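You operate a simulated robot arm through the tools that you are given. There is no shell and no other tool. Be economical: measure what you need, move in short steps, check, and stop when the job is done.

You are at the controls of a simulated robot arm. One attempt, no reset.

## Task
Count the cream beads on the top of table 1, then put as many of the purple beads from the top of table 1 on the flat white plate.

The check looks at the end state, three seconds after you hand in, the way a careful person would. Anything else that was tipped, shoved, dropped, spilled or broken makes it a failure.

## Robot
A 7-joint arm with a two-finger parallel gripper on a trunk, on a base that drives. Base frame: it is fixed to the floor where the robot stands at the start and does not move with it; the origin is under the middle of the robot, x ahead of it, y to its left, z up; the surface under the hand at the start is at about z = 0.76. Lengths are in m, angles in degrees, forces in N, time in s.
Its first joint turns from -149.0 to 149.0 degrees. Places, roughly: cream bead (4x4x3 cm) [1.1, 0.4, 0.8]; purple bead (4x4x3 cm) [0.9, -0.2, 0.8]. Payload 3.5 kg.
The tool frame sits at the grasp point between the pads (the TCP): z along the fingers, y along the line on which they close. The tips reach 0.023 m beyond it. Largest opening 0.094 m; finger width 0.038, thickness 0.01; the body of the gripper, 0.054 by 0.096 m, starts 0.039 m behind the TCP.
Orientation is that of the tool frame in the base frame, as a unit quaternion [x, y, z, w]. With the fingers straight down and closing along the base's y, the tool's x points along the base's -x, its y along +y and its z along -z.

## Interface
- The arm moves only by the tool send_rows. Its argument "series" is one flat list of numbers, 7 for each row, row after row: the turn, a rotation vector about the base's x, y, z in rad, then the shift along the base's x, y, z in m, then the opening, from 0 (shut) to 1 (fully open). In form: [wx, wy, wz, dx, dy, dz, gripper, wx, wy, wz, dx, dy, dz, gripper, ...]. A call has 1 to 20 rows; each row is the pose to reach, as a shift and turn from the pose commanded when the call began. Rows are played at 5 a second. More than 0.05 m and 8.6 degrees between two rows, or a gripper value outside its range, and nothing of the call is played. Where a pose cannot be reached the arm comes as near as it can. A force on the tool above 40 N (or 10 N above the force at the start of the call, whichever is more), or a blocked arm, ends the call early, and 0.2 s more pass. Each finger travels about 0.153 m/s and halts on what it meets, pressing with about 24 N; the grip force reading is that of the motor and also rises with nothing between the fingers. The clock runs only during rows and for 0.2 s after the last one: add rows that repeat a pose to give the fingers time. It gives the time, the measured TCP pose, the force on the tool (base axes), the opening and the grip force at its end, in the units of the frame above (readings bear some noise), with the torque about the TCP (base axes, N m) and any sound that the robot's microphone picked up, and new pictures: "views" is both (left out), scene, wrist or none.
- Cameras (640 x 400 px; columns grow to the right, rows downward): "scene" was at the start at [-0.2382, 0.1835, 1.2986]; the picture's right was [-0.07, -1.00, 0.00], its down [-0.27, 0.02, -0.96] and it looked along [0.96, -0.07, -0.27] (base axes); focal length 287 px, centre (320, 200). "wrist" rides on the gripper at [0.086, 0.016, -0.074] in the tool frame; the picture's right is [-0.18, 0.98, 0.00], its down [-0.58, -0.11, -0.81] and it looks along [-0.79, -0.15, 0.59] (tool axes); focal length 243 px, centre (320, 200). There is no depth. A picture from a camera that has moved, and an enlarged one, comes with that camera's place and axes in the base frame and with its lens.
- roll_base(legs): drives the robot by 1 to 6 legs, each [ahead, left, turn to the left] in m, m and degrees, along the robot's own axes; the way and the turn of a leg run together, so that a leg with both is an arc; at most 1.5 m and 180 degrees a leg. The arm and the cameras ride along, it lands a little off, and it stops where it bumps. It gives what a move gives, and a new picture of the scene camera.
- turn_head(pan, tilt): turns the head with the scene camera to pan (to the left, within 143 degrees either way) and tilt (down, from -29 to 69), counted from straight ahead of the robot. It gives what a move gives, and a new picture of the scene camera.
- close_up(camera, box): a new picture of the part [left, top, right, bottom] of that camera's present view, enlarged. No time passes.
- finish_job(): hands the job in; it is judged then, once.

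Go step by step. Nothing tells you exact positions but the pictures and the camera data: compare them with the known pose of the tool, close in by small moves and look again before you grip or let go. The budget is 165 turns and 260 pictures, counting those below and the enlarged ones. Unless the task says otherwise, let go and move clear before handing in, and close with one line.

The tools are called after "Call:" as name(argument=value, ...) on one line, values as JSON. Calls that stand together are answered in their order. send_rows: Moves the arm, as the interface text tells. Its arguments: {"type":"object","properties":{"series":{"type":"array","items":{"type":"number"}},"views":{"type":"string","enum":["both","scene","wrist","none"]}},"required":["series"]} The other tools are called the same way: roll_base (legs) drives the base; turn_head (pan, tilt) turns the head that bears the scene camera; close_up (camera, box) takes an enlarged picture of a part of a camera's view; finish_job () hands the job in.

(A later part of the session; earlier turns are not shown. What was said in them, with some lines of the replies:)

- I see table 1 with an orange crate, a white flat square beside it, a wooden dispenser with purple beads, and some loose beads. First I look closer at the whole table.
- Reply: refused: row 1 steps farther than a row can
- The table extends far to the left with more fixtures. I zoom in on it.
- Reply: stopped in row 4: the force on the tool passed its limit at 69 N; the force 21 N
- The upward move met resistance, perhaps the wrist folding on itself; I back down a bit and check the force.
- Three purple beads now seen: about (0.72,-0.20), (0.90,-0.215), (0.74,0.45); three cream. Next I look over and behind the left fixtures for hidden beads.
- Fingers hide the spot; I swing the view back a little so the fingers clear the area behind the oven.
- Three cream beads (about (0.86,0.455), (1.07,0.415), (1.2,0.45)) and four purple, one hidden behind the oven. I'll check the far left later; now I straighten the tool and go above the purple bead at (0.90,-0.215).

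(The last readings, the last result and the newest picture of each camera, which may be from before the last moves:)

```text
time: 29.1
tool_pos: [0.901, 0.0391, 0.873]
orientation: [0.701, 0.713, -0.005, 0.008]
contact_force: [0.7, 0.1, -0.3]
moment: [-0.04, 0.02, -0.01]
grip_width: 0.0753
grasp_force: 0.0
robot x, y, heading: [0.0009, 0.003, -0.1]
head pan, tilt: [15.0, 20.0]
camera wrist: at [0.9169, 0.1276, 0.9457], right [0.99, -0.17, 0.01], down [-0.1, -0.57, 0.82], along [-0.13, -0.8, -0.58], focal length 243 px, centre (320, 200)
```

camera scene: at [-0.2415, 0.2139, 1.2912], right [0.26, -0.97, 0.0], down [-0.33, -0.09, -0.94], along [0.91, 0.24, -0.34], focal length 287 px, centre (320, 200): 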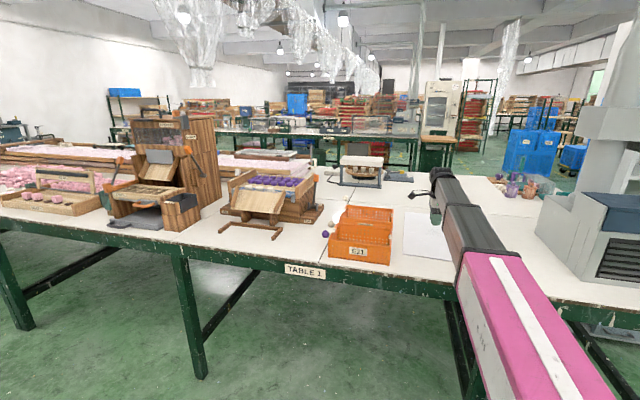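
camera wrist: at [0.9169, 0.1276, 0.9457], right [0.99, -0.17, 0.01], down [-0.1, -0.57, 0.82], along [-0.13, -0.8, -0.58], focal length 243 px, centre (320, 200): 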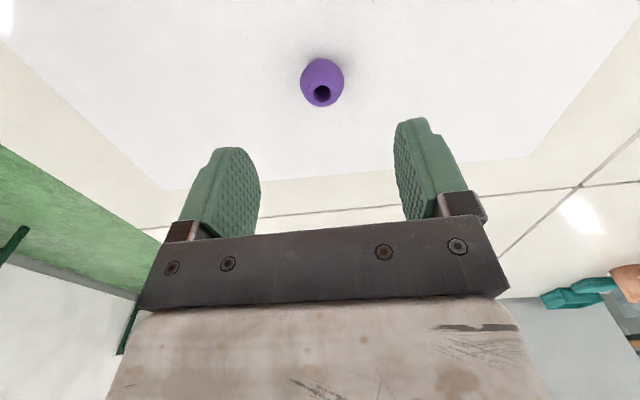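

First bead rests on the plate. Next I go above the bead near (0.72,-0.20).

Call:
send_rows(series=[0, 0, 0, -0.023, -0.03, 0.02, 1, 0, 0, 0, -0.046, -0.06, 0.03, 1, 0, 0, 0, -0.07, -0.09, 0.03, 1, 0, 0, 0, -0.093, -0.12, 0.03, 1, 0, 0, 0, -0.116, -0.15, 0.03, 1, 0, 0, 0, -0.14, -0.18, 0.03, 1, 0, 0, 0, -0.163, -0.21, 0.02, 1, 0, 0, 0, -0.181, -0.237, 0.0, 1, 0, 0, 0, -0.181, -0.237, -0.03, 1], views="wrist")

```text
time: 31.1
tool_pos: [0.7213, -0.1981, 0.8435]
orientation: [0.701, 0.713, -0.005, 0.007]
contact_force: [0.4, -0.7, 0.5]
moment: [0.03, 0.04, 0.0]
grip_width: 0.094
grasp_force: 0.0
robot x, y, heading: [-0.0003, 0.0034, 0.1]
head pan, tilt: [15.0, 20.0]
camera wrist: at [0.736, -0.1114, 0.9157], right [0.99, -0.17, 0.01], down [-0.1, -0.57, 0.82], along [-0.13, -0.8, -0.58], focal length 243 px, centre (320, 200)
```

wrist: 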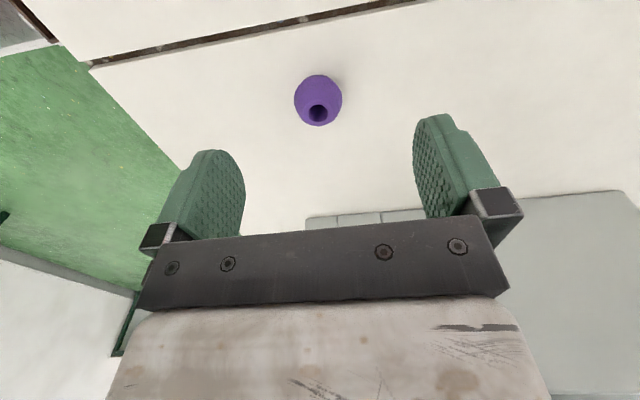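

Call:
send_rows(series=[0, 0, 0, 0, 0, -0.03, 1, 0, 0, 0, 0, 0, -0.05, 1, 0, 0, 0, 0, 0, -0.057, 1, 0, 0, 0, 0, 0, -0.057, 0.6, 0, 0, 0, 0, 0, -0.057, 0.3, 0, 0, 0, 0, 0, -0.057, 0.2, 0, 0, 0, 0, 0, -0.057, 0.1, 0, 0, 0, 0, 0, -0.057, 0.1, 0, 0, 0, 0, 0, -0.02, 0.1], views="wrist")

```text
time: 33.1
tool_pos: [0.721, -0.1979, 0.8232]
orientation: [0.701, 0.713, -0.005, 0.007]
contact_force: [0.3, -0.5, -0.2]
moment: [0.0, 0.01, -0.02]
grip_width: 0.0281
grasp_force: 23.5
robot x, y, heading: [-0.0006, 0.0009, -0.1]
head pan, tilt: [15.0, 20.0]
camera wrist: at [0.7369, -0.1102, 0.8962], right [0.99, -0.17, 0.01], down [-0.1, -0.57, 0.82], along [-0.13, -0.8, -0.58], focal length 243 px, centre (320, 200)
```

wrist: 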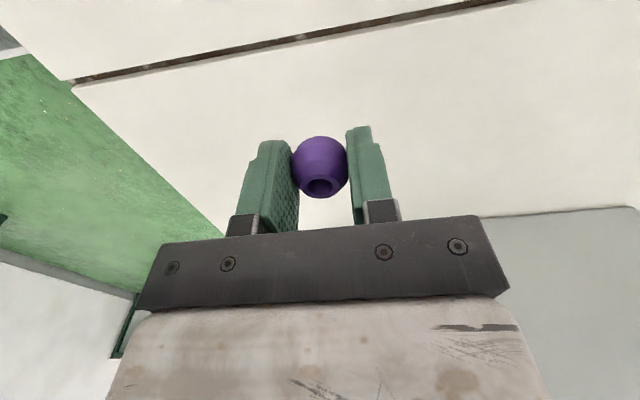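

Call:
send_rows(series=[0, 0, 0, 0, 0, 0.04, 0.1, 0, 0, 0, 0.01, 0.03, 0.06, 0.1, 0, 0, 0, 0.02, 0.07, 0.06, 0.1, 0, 0, 0, 0.03, 0.11, 0.06, 0.1, 0, 0, 0, 0.04, 0.15, 0.06, 0.1, 0, 0, 0, 0.05, 0.19, 0.06, 0.1, 0, 0, 0, 0.059, 0.22, 0.05, 0.1, 0, 0, 0, 0.059, 0.238, 0.02, 0.1, 0, 0, 0, 0.059, 0.238, -0.015, 0.1, 0, 0, 0, 0.059, 0.238, -0.027, 0.1, 0, 0, 0, 0.059, 0.238, -0.03, 0.1, 0, 0, 0, 0.059, 0.238, -0.03, 0.1], views="wrist")

```text
time: 35.7
tool_pos: [0.7796, 0.0412, 0.7926]
orientation: [0.701, 0.713, -0.004, 0.007]
contact_force: [0.0, -0.2, 0.5]
moment: [0.0, -0.02, 0.0]
grip_width: 0.0287
grasp_force: 24.4
robot x, y, heading: [0.0021, -0.0016, 0.1]
head pan, tilt: [15.0, 20.0]
camera wrist: at [0.7951, 0.1293, 0.8659], right [0.99, -0.17, 0.01], down [-0.1, -0.57, 0.82], along [-0.13, -0.8, -0.58], focal length 243 px, centre (320, 200)
```

wrist: 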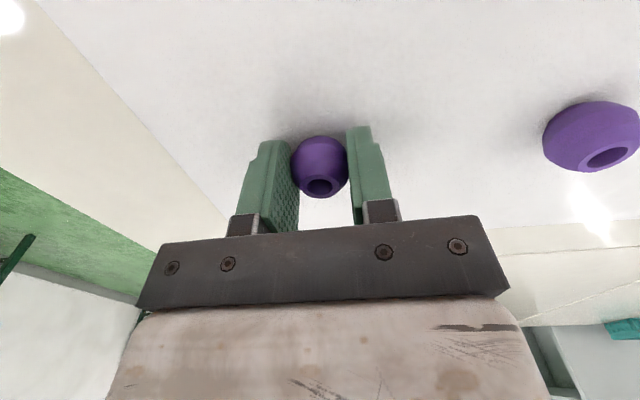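

Call:
send_rows(series=[0, 0, 0, 0, 0, -0.0015, 0.1, 0, 0, 0, 0, 0, -0.0015, 0.35, 0, 0, 0, 0, 0, -0.0015, 0.5, 0, 0, 0, 0, 0, -0.0015, 0.6, 0, 0, 0, 0, 0, 0.04, 0.7, 0, 0, 0, 0, 0, 0.09, 0.8], views="wrist")

```text
time: 37.1
tool_pos: [0.7802, 0.0373, 0.8842]
orientation: [0.701, 0.713, -0.006, 0.007]
contact_force: [0.0, -0.5, 0.1]
moment: [-0.02, 0.01, 0.03]
grip_width: 0.0751
grasp_force: 0.1
robot x, y, heading: [0.0004, -0.0031, -0.1]
head pan, tilt: [15.0, 20.0]
camera wrist: at [0.7962, 0.1261, 0.958], right [0.99, -0.17, 0.01], down [-0.1, -0.57, 0.82], along [-0.13, -0.8, -0.58], focal length 243 px, centre (320, 200)
```

wrist: 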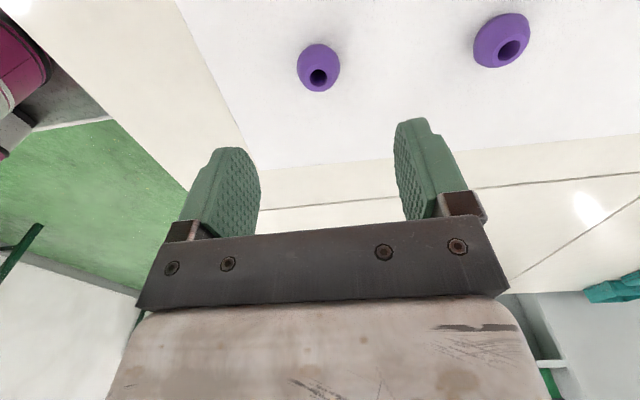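

Call:
send_rows(series=[0, 0, 0, 0, 0.01, 0.04, 0.8, 0, 0, 0, 0, 0.04, 0.07, 0.8, 0, 0, 0, 0, 0.08, 0.09, 0.8, 0, 0, 0, 0, 0.12, 0.1, 0.8, 0, 0, 0, 0, 0.16, 0.1, 0.8, 0, 0, 0, 0, 0.2, 0.1, 0.8, 0, 0, 0, -0.01, 0.24, 0.1, 0.8, 0, 0, 0, -0.02, 0.28, 0.1, 0.8, 0, 0, 0, -0.03, 0.32, 0.1, 0.8, 0, 0, 0, -0.037, 0.36, 0.1, 0.8, 0, 0, 0, -0.037, 0.39, 0.1, 0.8, 0, 0, 0, -0.037, 0.416, 0.09, 0.8], views="both")

```text
time: 39.7
tool_pos: [0.7433, 0.4576, 0.9717]
orientation: [0.701, 0.713, -0.005, 0.008]
contact_force: [-0.4, 0.2, 0.3]
moment: [0.02, 0.03, -0.02]
grip_width: 0.0751
grasp_force: 0.1
robot x, y, heading: [0.004, -0.0023, 0.0]
head pan, tilt: [15.0, 20.0]
camera scene: at [-0.2414, 0.214, 1.2912], right [0.26, -0.97, 0.0], down [-0.33, -0.09, -0.94], along [0.91, 0.24, -0.34], focal length 287 px, centre (320, 200)
camera wrist: at [0.759, 0.5448, 1.0442], right [0.99, -0.17, 0.01], down [-0.1, -0.57, 0.82], along [-0.13, -0.8, -0.58], focal length 243 px, centre (320, 200)
```

scene: 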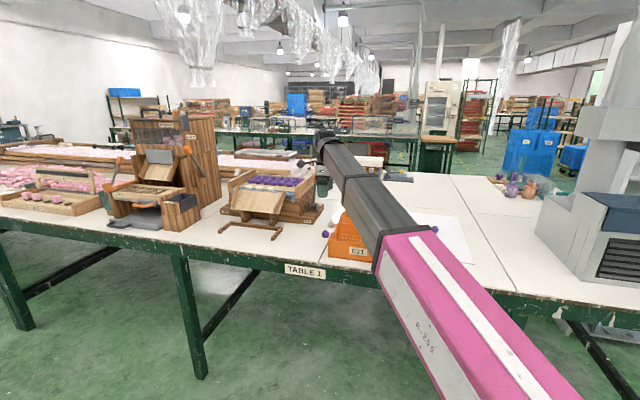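
wrist: 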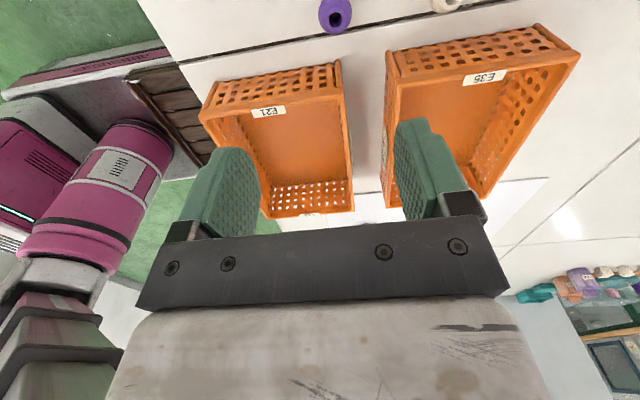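

Call:
send_rows(series=[0, 0, 0.09, 0.018, 0.006, -0.03, 0.8, 0, 0, 0.17, 0.018, 0.006, -0.06, 0.8, 0, 0, 0.17, 0.018, 0.006, -0.1, 0.8, 0, 0, 0.17, 0.018, 0.006, -0.125, 0.8], views="both")

Call:
close_up(camera="scene", box=[290, 150, 410, 270])

```text
time: 40.7
tool_pos: [0.7614, 0.4628, 0.8473]
orientation: [0.638, 0.77, -0.004, 0.008]
contact_force: [0.1, 0.2, 0.3]
moment: [0.02, 0.0, 0.01]
grip_width: 0.0753
grasp_force: 0.1
robot x, y, heading: [0.0016, 0.0007, 0.1]
head pan, tilt: [15.0, 20.0]
camera scene: at [-0.2414, 0.214, 1.2912], right [0.26, -0.97, 0.0], down [-0.33, -0.09, -0.94], along [0.91, 0.24, -0.34], focal length 287 px, centre (320, 200)
camera wrist: at [0.7619, 0.5513, 0.9198], right [1.0, 0.0, 0.01], down [0.0, -0.58, 0.82], along [0.01, -0.82, -0.58], focal length 243 px, centre (320, 200)
```

scene: 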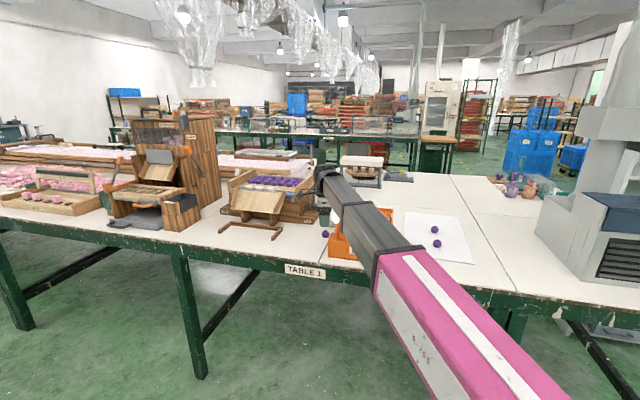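
wrist: 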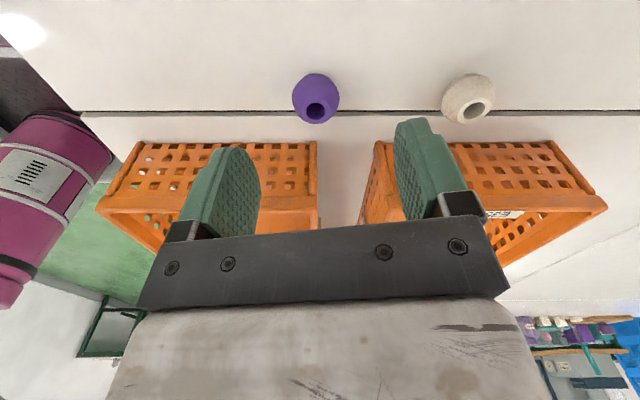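

```text
3.33 times, centred on (350, 210) of scene
camera zoom: at [-0.2414, 0.214, 1.2912], right [0.26, -0.97, 0.0], down [-0.33, -0.09, -0.94], along [0.91, 0.24, -0.34], focal length 955 px, centre (220, 167)
```

zoom: 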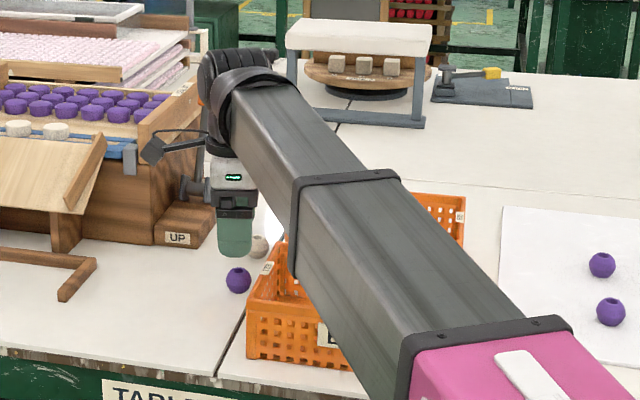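

Call:
send_rows(series=[0, 0, 0, 0, 0, -0.03, 0.8, 0, 0, 0, 0, 0, -0.05, 0.8, 0, 0, 0, 0, 0, -0.06, 0.8, 0, 0, 0, 0, 0, -0.06, 0.6, 0, 0, 0, 0, 0, -0.06, 0.3, 0, 0, 0, 0, 0, -0.06, 0.2, 0, 0, 0, 0, 0, -0.06, 0.1, 0, 0, 0, 0, 0, -0.06, 0.1], views="wrist")

```text
time: 42.5
tool_pos: [0.7621, 0.4628, 0.7881]
orientation: [0.638, 0.77, -0.003, 0.008]
contact_force: [-0.9, 0.2, -0.9]
moment: [0.0, 0.0, 0.03]
grip_width: 0.0283
grasp_force: 24.2
robot x, y, heading: [-0.0036, -0.0011, 0.0]
head pan, tilt: [15.0, 20.0]
camera wrist: at [0.7618, 0.5513, 0.8616], right [1.0, 0.0, 0.01], down [0.0, -0.58, 0.82], along [0.01, -0.82, -0.58], focal length 243 px, centre (320, 200)
```

wrist: 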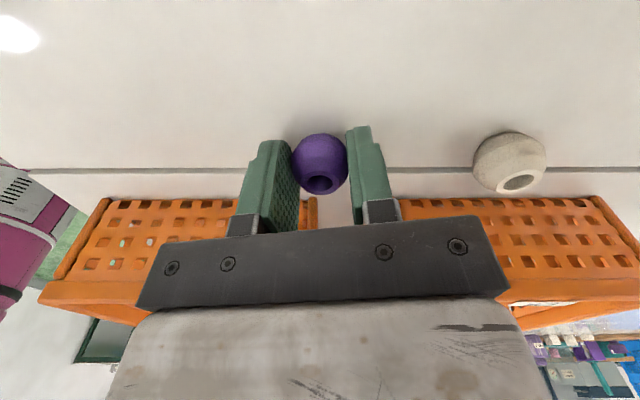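

Call:
send_rows(series=[0, 0, 0, 0, 0, 0.03, 0.1, 0, 0, 0, 0, 0, 0.07, 0.1, 0, 0, 0, 0, 0, 0.11, 0.1, 0, 0, 0, 0, 0, 0.15, 0.1, 0, 0, 0, 0, -0.03, 0.18, 0.1, 0, 0, 0, 0.01, -0.07, 0.18, 0.1, 0, 0, 0, 0.02, -0.11, 0.18, 0.1, 0, 0, 0, 0.03, -0.15, 0.18, 0.1, 0, 0, 0, 0.04, -0.19, 0.18, 0.1, 0, 0, 0, 0.05, -0.23, 0.18, 0.1, 0, 0, 0, 0.06, -0.27, 0.18, 0.1, 0, 0, 0, 0.07, -0.31, 0.18, 0.1, 0, 0, 0, 0.078, -0.35, 0.18, 0.1, 0, 0, 0, 0.078, -0.39, 0.17, 0.1, 0, 0, 0, 0.078, -0.43, 0.15, 0.1, 0, 0, 0, 0.078, -0.465, 0.12, 0.1, 0, 0, 0, 0.078, -0.488, 0.085, 0.1, 0, 0, 0, 0.078, -0.488, 0.05, 0.1], views="both")

```text
time: 46.3
tool_pos: [0.8384, -0.0271, 0.8388]
orientation: [0.638, 0.77, -0.004, 0.007]
contact_force: [-0.5, 0.1, -0.3]
moment: [0.01, 0.05, 0.0]
grip_width: 0.0293
grasp_force: 24.2
robot x, y, heading: [-0.0004, -0.0013, -0.1]
head pan, tilt: [15.0, 20.0]
camera scene: at [-0.2414, 0.2139, 1.2912], right [0.26, -0.97, 0.0], down [-0.33, -0.09, -0.94], along [0.91, 0.24, -0.34], focal length 287 px, centre (320, 200)
camera wrist: at [0.8387, 0.0625, 0.9117], right [1.0, 0.0, 0.01], down [0.0, -0.58, 0.82], along [0.01, -0.82, -0.58], focal length 243 px, centre (320, 200)
```

scene: 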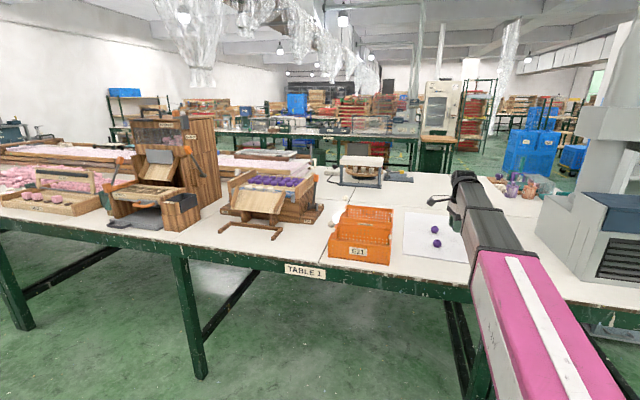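
wrist: 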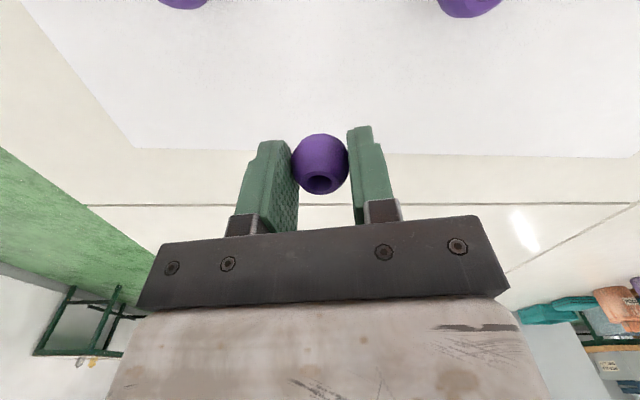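

Call:
send_rows(series=[0, 0, 0, 0, 0, -0.03, 0.1, 0, 0, 0, 0, 0, -0.041, 0.1, 0, 0, 0, 0, 0, -0.045, 0.1, 0, 0, 0, 0, 0, -0.046, 0.1, 0, 0, 0, 0, 0, -0.046, 0.1], views="none")

```text
time: 47.5
tool_pos: [0.8401, -0.0253, 0.7926]
orientation: [0.638, 0.77, -0.004, 0.008]
contact_force: [5.5, 2.1, 21.5]
moment: [-0.04, -0.07, 0.01]
grip_width: 0.0291
grasp_force: 23.7
robot x, y, heading: [0.0009, 0.003, 0.1]
head pan, tilt: [15.0, 20.0]
```

Pressing a bit (21 N); I raise 1.5 mm and release.

Call:
send_rows(series=[0, 0, 0, 0, 0, 0.001, 0.1, 0, 0, 0, 0, 0, 0.0015, 0.1, 0, 0, 0, 0, 0, 0.0015, 0.35, 0, 0, 0, 0, 0, 0.0015, 0.5, 0, 0, 0, 0, 0, 0.0015, 0.6, 0, 0, 0, 0, 0, 0.04, 0.7, 0, 0, 0, 0, 0, 0.09, 0.8], views="wrist")

```text
time: 49.1
tool_pos: [0.8393, -0.0262, 0.8833]
orientation: [0.638, 0.77, -0.003, 0.008]
contact_force: [0.1, -0.6, -0.1]
moment: [0.0, 0.04, -0.04]
grip_width: 0.0751
grasp_force: 0.1
robot x, y, heading: [-0.0, -0.003, -0.1]
head pan, tilt: [15.0, 20.0]
camera wrist: at [0.8386, 0.0634, 0.9555], right [1.0, 0.0, 0.01], down [0.0, -0.58, 0.82], along [0.01, -0.82, -0.58], focal length 243 px, centre (320, 200)
```

wrist: 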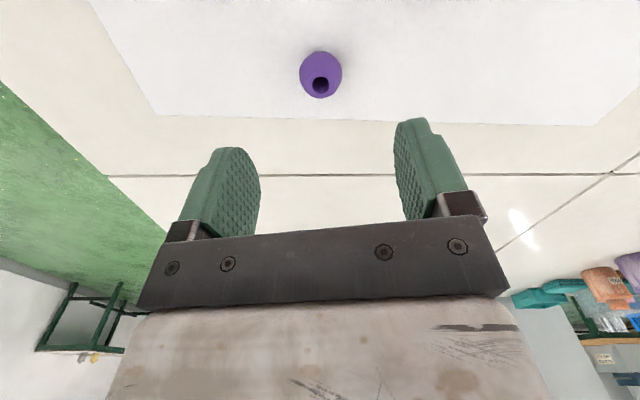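

Three purple beads are on the plate. Before finishing I survey the left part for further cream beads; first I raise the arm and look behind.

Call:
send_rows(series=[0, 0, 0, 0, 0, 0.04, 0.8, 0, 0, 0, 0, 0, 0.08, 0.8, 0, 0, 0, 0, 0, 0.12, 0.8, 0, 0, 0, 0, 0, 0.15, 0.8], views="none")

Call:
turn_head(pan=140, tilt=25)

Call:
turn_head(pan=80, tilt=25)

```text
time: 50.1
tool_pos: [0.8385, -0.0261, 1.0314]
orientation: [0.638, 0.77, -0.004, 0.009]
contact_force: [0.2, -0.2, -0.1]
moment: [-0.01, -0.03, 0.0]
grip_width: 0.0752
grasp_force: 0.1
robot x, y, heading: [-0.0014, 0.0006, -0.0]
head pan, tilt: [15.0, 20.0]
```

```text
time: 52.1
tool_pos: [0.8376, -0.0258, 1.0316]
orientation: [0.638, 0.77, -0.004, 0.008]
contact_force: [0.0, -0.1, 0.1]
moment: [0.03, -0.01, -0.03]
grip_width: 0.0752
grasp_force: 0.1
robot x, y, heading: [0.0002, -0.0018, 0.0]
head pan, tilt: [140.0, 25.0]
camera scene: at [-0.402, 0.2491, 1.2831], right [0.64, 0.77, 0.0], down [0.32, -0.27, -0.91], along [-0.69, 0.58, -0.42], focal length 287 px, centre (320, 200)
```

scene: 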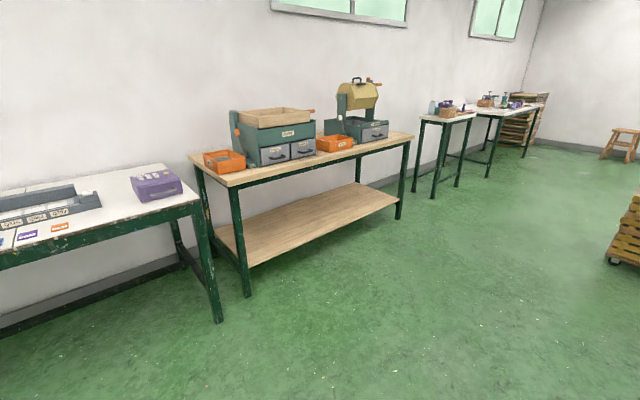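

```text
time: 53.5
tool_pos: [0.8389, -0.0264, 1.0328]
orientation: [0.639, 0.769, -0.003, 0.008]
contact_force: [0.8, -1.1, -0.5]
moment: [0.0, -0.02, 0.02]
grip_width: 0.0753
grasp_force: 0.0
robot x, y, heading: [-0.0018, 0.0008, 0.0]
head pan, tilt: [80.0, 25.0]
camera scene: at [-0.3155, 0.2806, 1.2831], right [0.98, -0.17, 0.0], down [-0.07, -0.42, -0.91], along [0.16, 0.89, -0.42], focal length 287 px, centre (320, 200)
```

scene: 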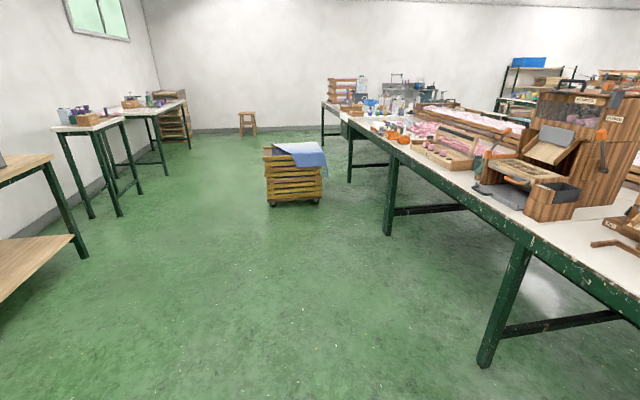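

Call:
roll_base(legs=[[-0.45, 0, 0], [0, 1.3, 0]])

Call:
turn_head(pan=20, tilt=20)

Call:
turn_head(pan=-30, tilt=20)

```text
time: 62.4
tool_pos: [0.3925, 1.277, 1.0316]
orientation: [0.641, 0.767, -0.004, 0.008]
contact_force: [0.8, -0.9, 0.5]
moment: [0.01, -0.02, -0.03]
grip_width: 0.0755
grasp_force: 0.0
robot x, y, heading: [-0.4455, 1.3079, -0.7]
head pan, tilt: [80.0, 25.0]
camera scene: at [-0.759, 1.5927, 1.2831], right [0.98, -0.18, 0.0], down [-0.08, -0.42, -0.91], along [0.17, 0.89, -0.42], focal length 287 px, centre (320, 200)
```

scene: 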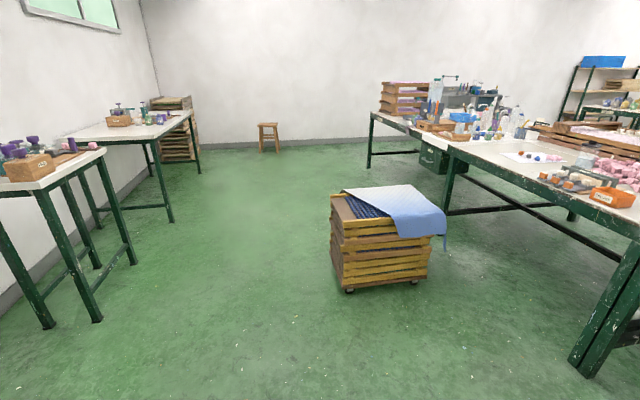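

```text
time: 63.6
tool_pos: [0.393, 1.2754, 1.032]
orientation: [0.642, 0.767, -0.003, 0.007]
contact_force: [-0.2, 0.0, -0.3]
moment: [-0.02, 0.0, -0.01]
grip_width: 0.0751
grasp_force: 0.0
robot x, y, heading: [-0.4469, 1.3073, -0.7]
head pan, tilt: [20.0, 20.0]
camera scene: at [-0.688, 1.5333, 1.2912], right [0.33, -0.94, 0.0], down [-0.32, -0.11, -0.94], along [0.89, 0.31, -0.34], focal length 287 px, centre (320, 200)
```

scene: 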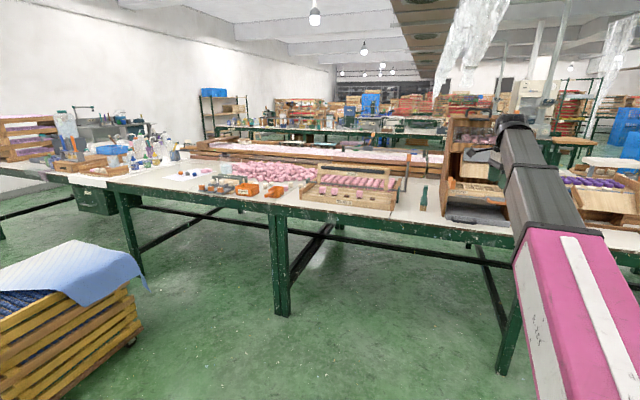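

```text
time: 64.8
tool_pos: [0.3931, 1.2758, 1.0313]
orientation: [0.642, 0.767, -0.004, 0.008]
contact_force: [0.8, -0.4, -1.0]
moment: [0.02, 0.02, -0.01]
grip_width: 0.0753
grasp_force: 0.1
robot x, y, heading: [-0.4435, 1.3106, -0.6]
head pan, tilt: [-30.0, 20.0]
camera scene: at [-0.6955, 1.4549, 1.2912], right [-0.51, -0.86, 0.0], down [-0.29, 0.17, -0.94], along [0.81, -0.48, -0.34], focal length 287 px, centre (320, 200)
```

scene: 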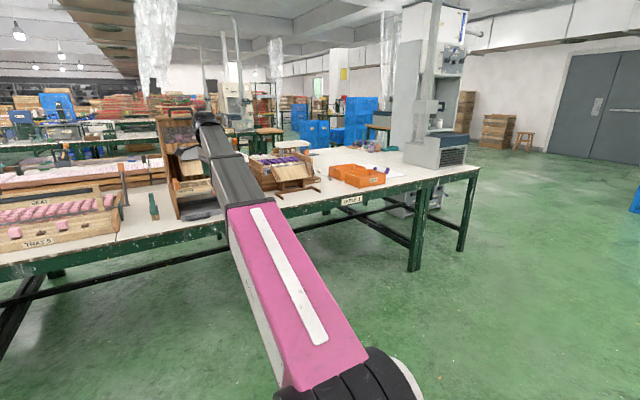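

Call:
turn_head(pan=15, tilt=10)

Call:
close_up(camera="scene", box=[50, 130, 250, 255])

Call:
close_up(camera="scene", box=[200, 130, 400, 255])

Call:
close_up(camera="scene", box=[380, 100, 640, 260])

```text
time: 66.0
tool_pos: [0.3924, 1.2768, 1.0317]
orientation: [0.642, 0.767, -0.004, 0.008]
contact_force: [-0.2, 0.3, 0.7]
moment: [-0.02, -0.03, 0.02]
grip_width: 0.0755
grasp_force: 0.1
robot x, y, heading: [-0.4407, 1.312, -0.4]
head pan, tilt: [15.0, 10.0]
camera scene: at [-0.6857, 1.5253, 1.3075], right [0.25, -0.97, 0.0], down [-0.17, -0.04, -0.98], along [0.95, 0.25, -0.17], focal length 287 px, centre (320, 200)
```

scene: 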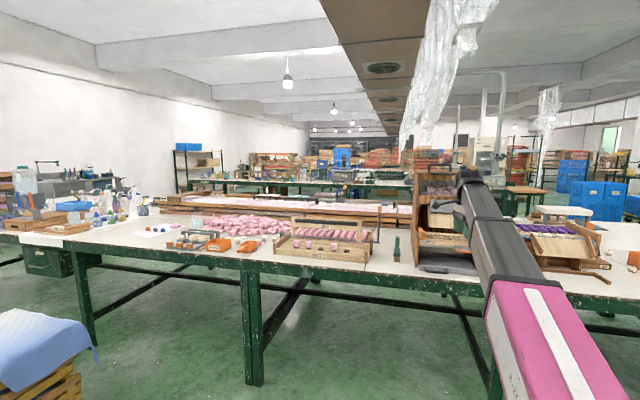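

```text
3.20 times, centred on (150, 192) of scene
camera zoom: at [-0.6857, 1.5253, 1.3075], right [0.25, -0.97, 0.0], down [-0.17, -0.04, -0.98], along [0.95, 0.25, -0.17], focal length 917 px, centre (864, 224)
```

zoom: 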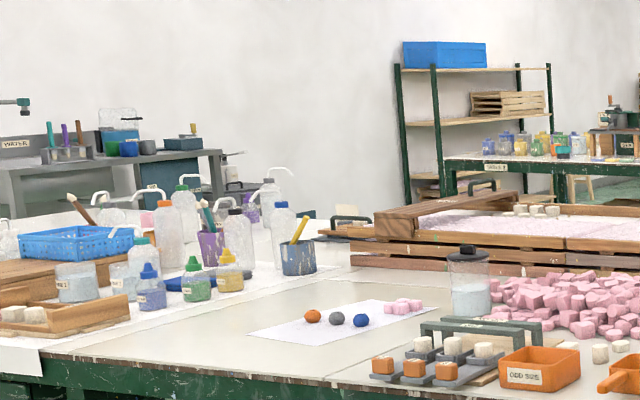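

```text
3.20 times, centred on (300, 192) of scene
camera zoom: at [-0.6857, 1.5253, 1.3075], right [0.25, -0.97, 0.0], down [-0.17, -0.04, -0.98], along [0.95, 0.25, -0.17], focal length 917 px, centre (384, 224)
```

zoom: 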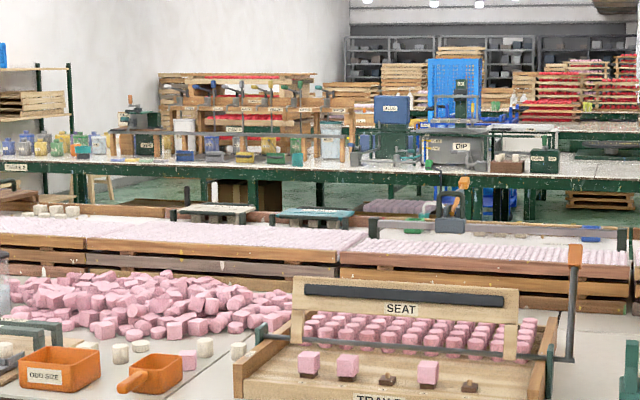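

```text
2.46 times, centred on (510, 180) of scene
camera zoom: at [-0.6857, 1.5253, 1.3075], right [0.25, -0.97, 0.0], down [-0.17, -0.04, -0.98], along [0.95, 0.25, -0.17], focal length 705 px, centre (-148, 249)
```

zoom: 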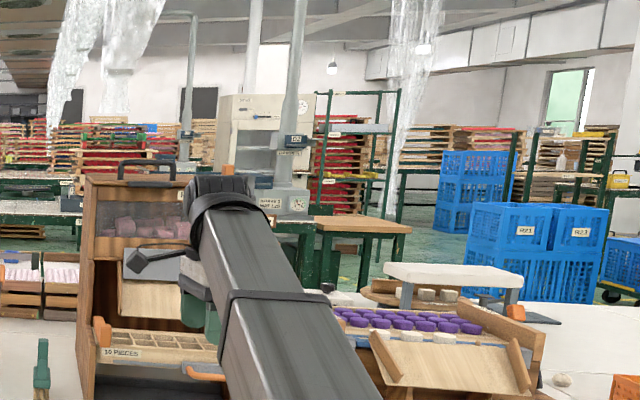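

Call:
turn_head(pan=-32, tilt=12)

Call:
close_up(camera="scene", box=[240, 100, 480, 220])

```text
time: 67.1
tool_pos: [0.3917, 1.2766, 1.0325]
orientation: [0.641, 0.767, -0.003, 0.007]
contact_force: [0.2, -1.1, -0.1]
moment: [-0.01, -0.01, -0.01]
grip_width: 0.0754
grasp_force: 0.0
robot x, y, heading: [-0.4433, 1.3084, -0.5]
head pan, tilt: [-32.0, 12.0]
camera scene: at [-0.6971, 1.4521, 1.3042], right [-0.54, -0.84, 0.0], down [-0.18, 0.11, -0.98], along [0.83, -0.52, -0.21], focal length 287 px, centre (320, 200)
```

scene: 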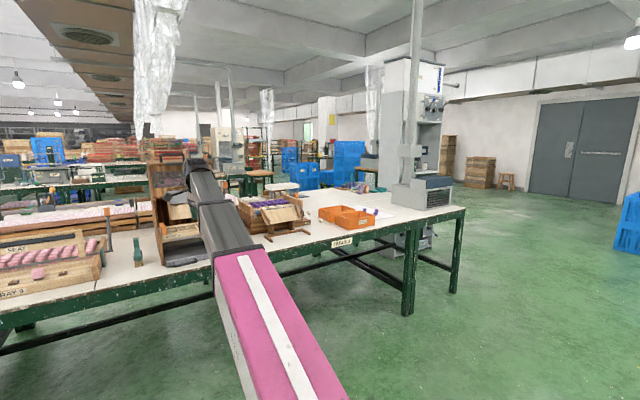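

```text
2.67 times, centred on (360, 160) of scene
camera zoom: at [-0.6971, 1.4521, 1.3042], right [-0.54, -0.84, 0.0], down [-0.18, 0.11, -0.98], along [0.83, -0.52, -0.21], focal length 764 px, centre (213, 307)
```

zoom: 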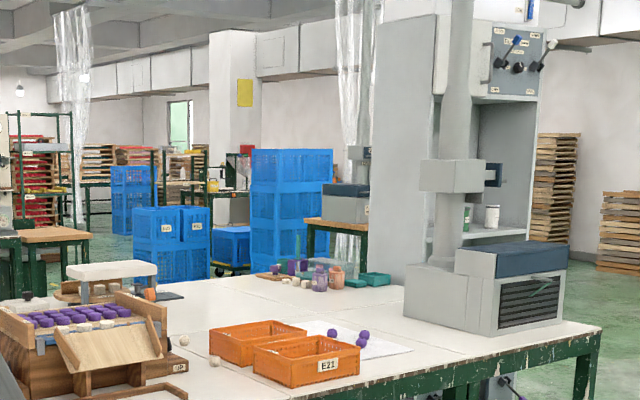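

I see three cream beads on the tabletop, still in their places, and three purple beads at rest on the white plate. The gripper is empty and clear of the table, so I hand in.

Call:
finish_job()

```text
The job is handed in.
```

I counted three cream beads loose on the top of table 1, so I put three purple beads on the flat white plate. A fourth purple bead, behind the oven, stays where it was. I left out the cream pieces on the stands, in the trays and beside the paint pots, because they did not look like beads.
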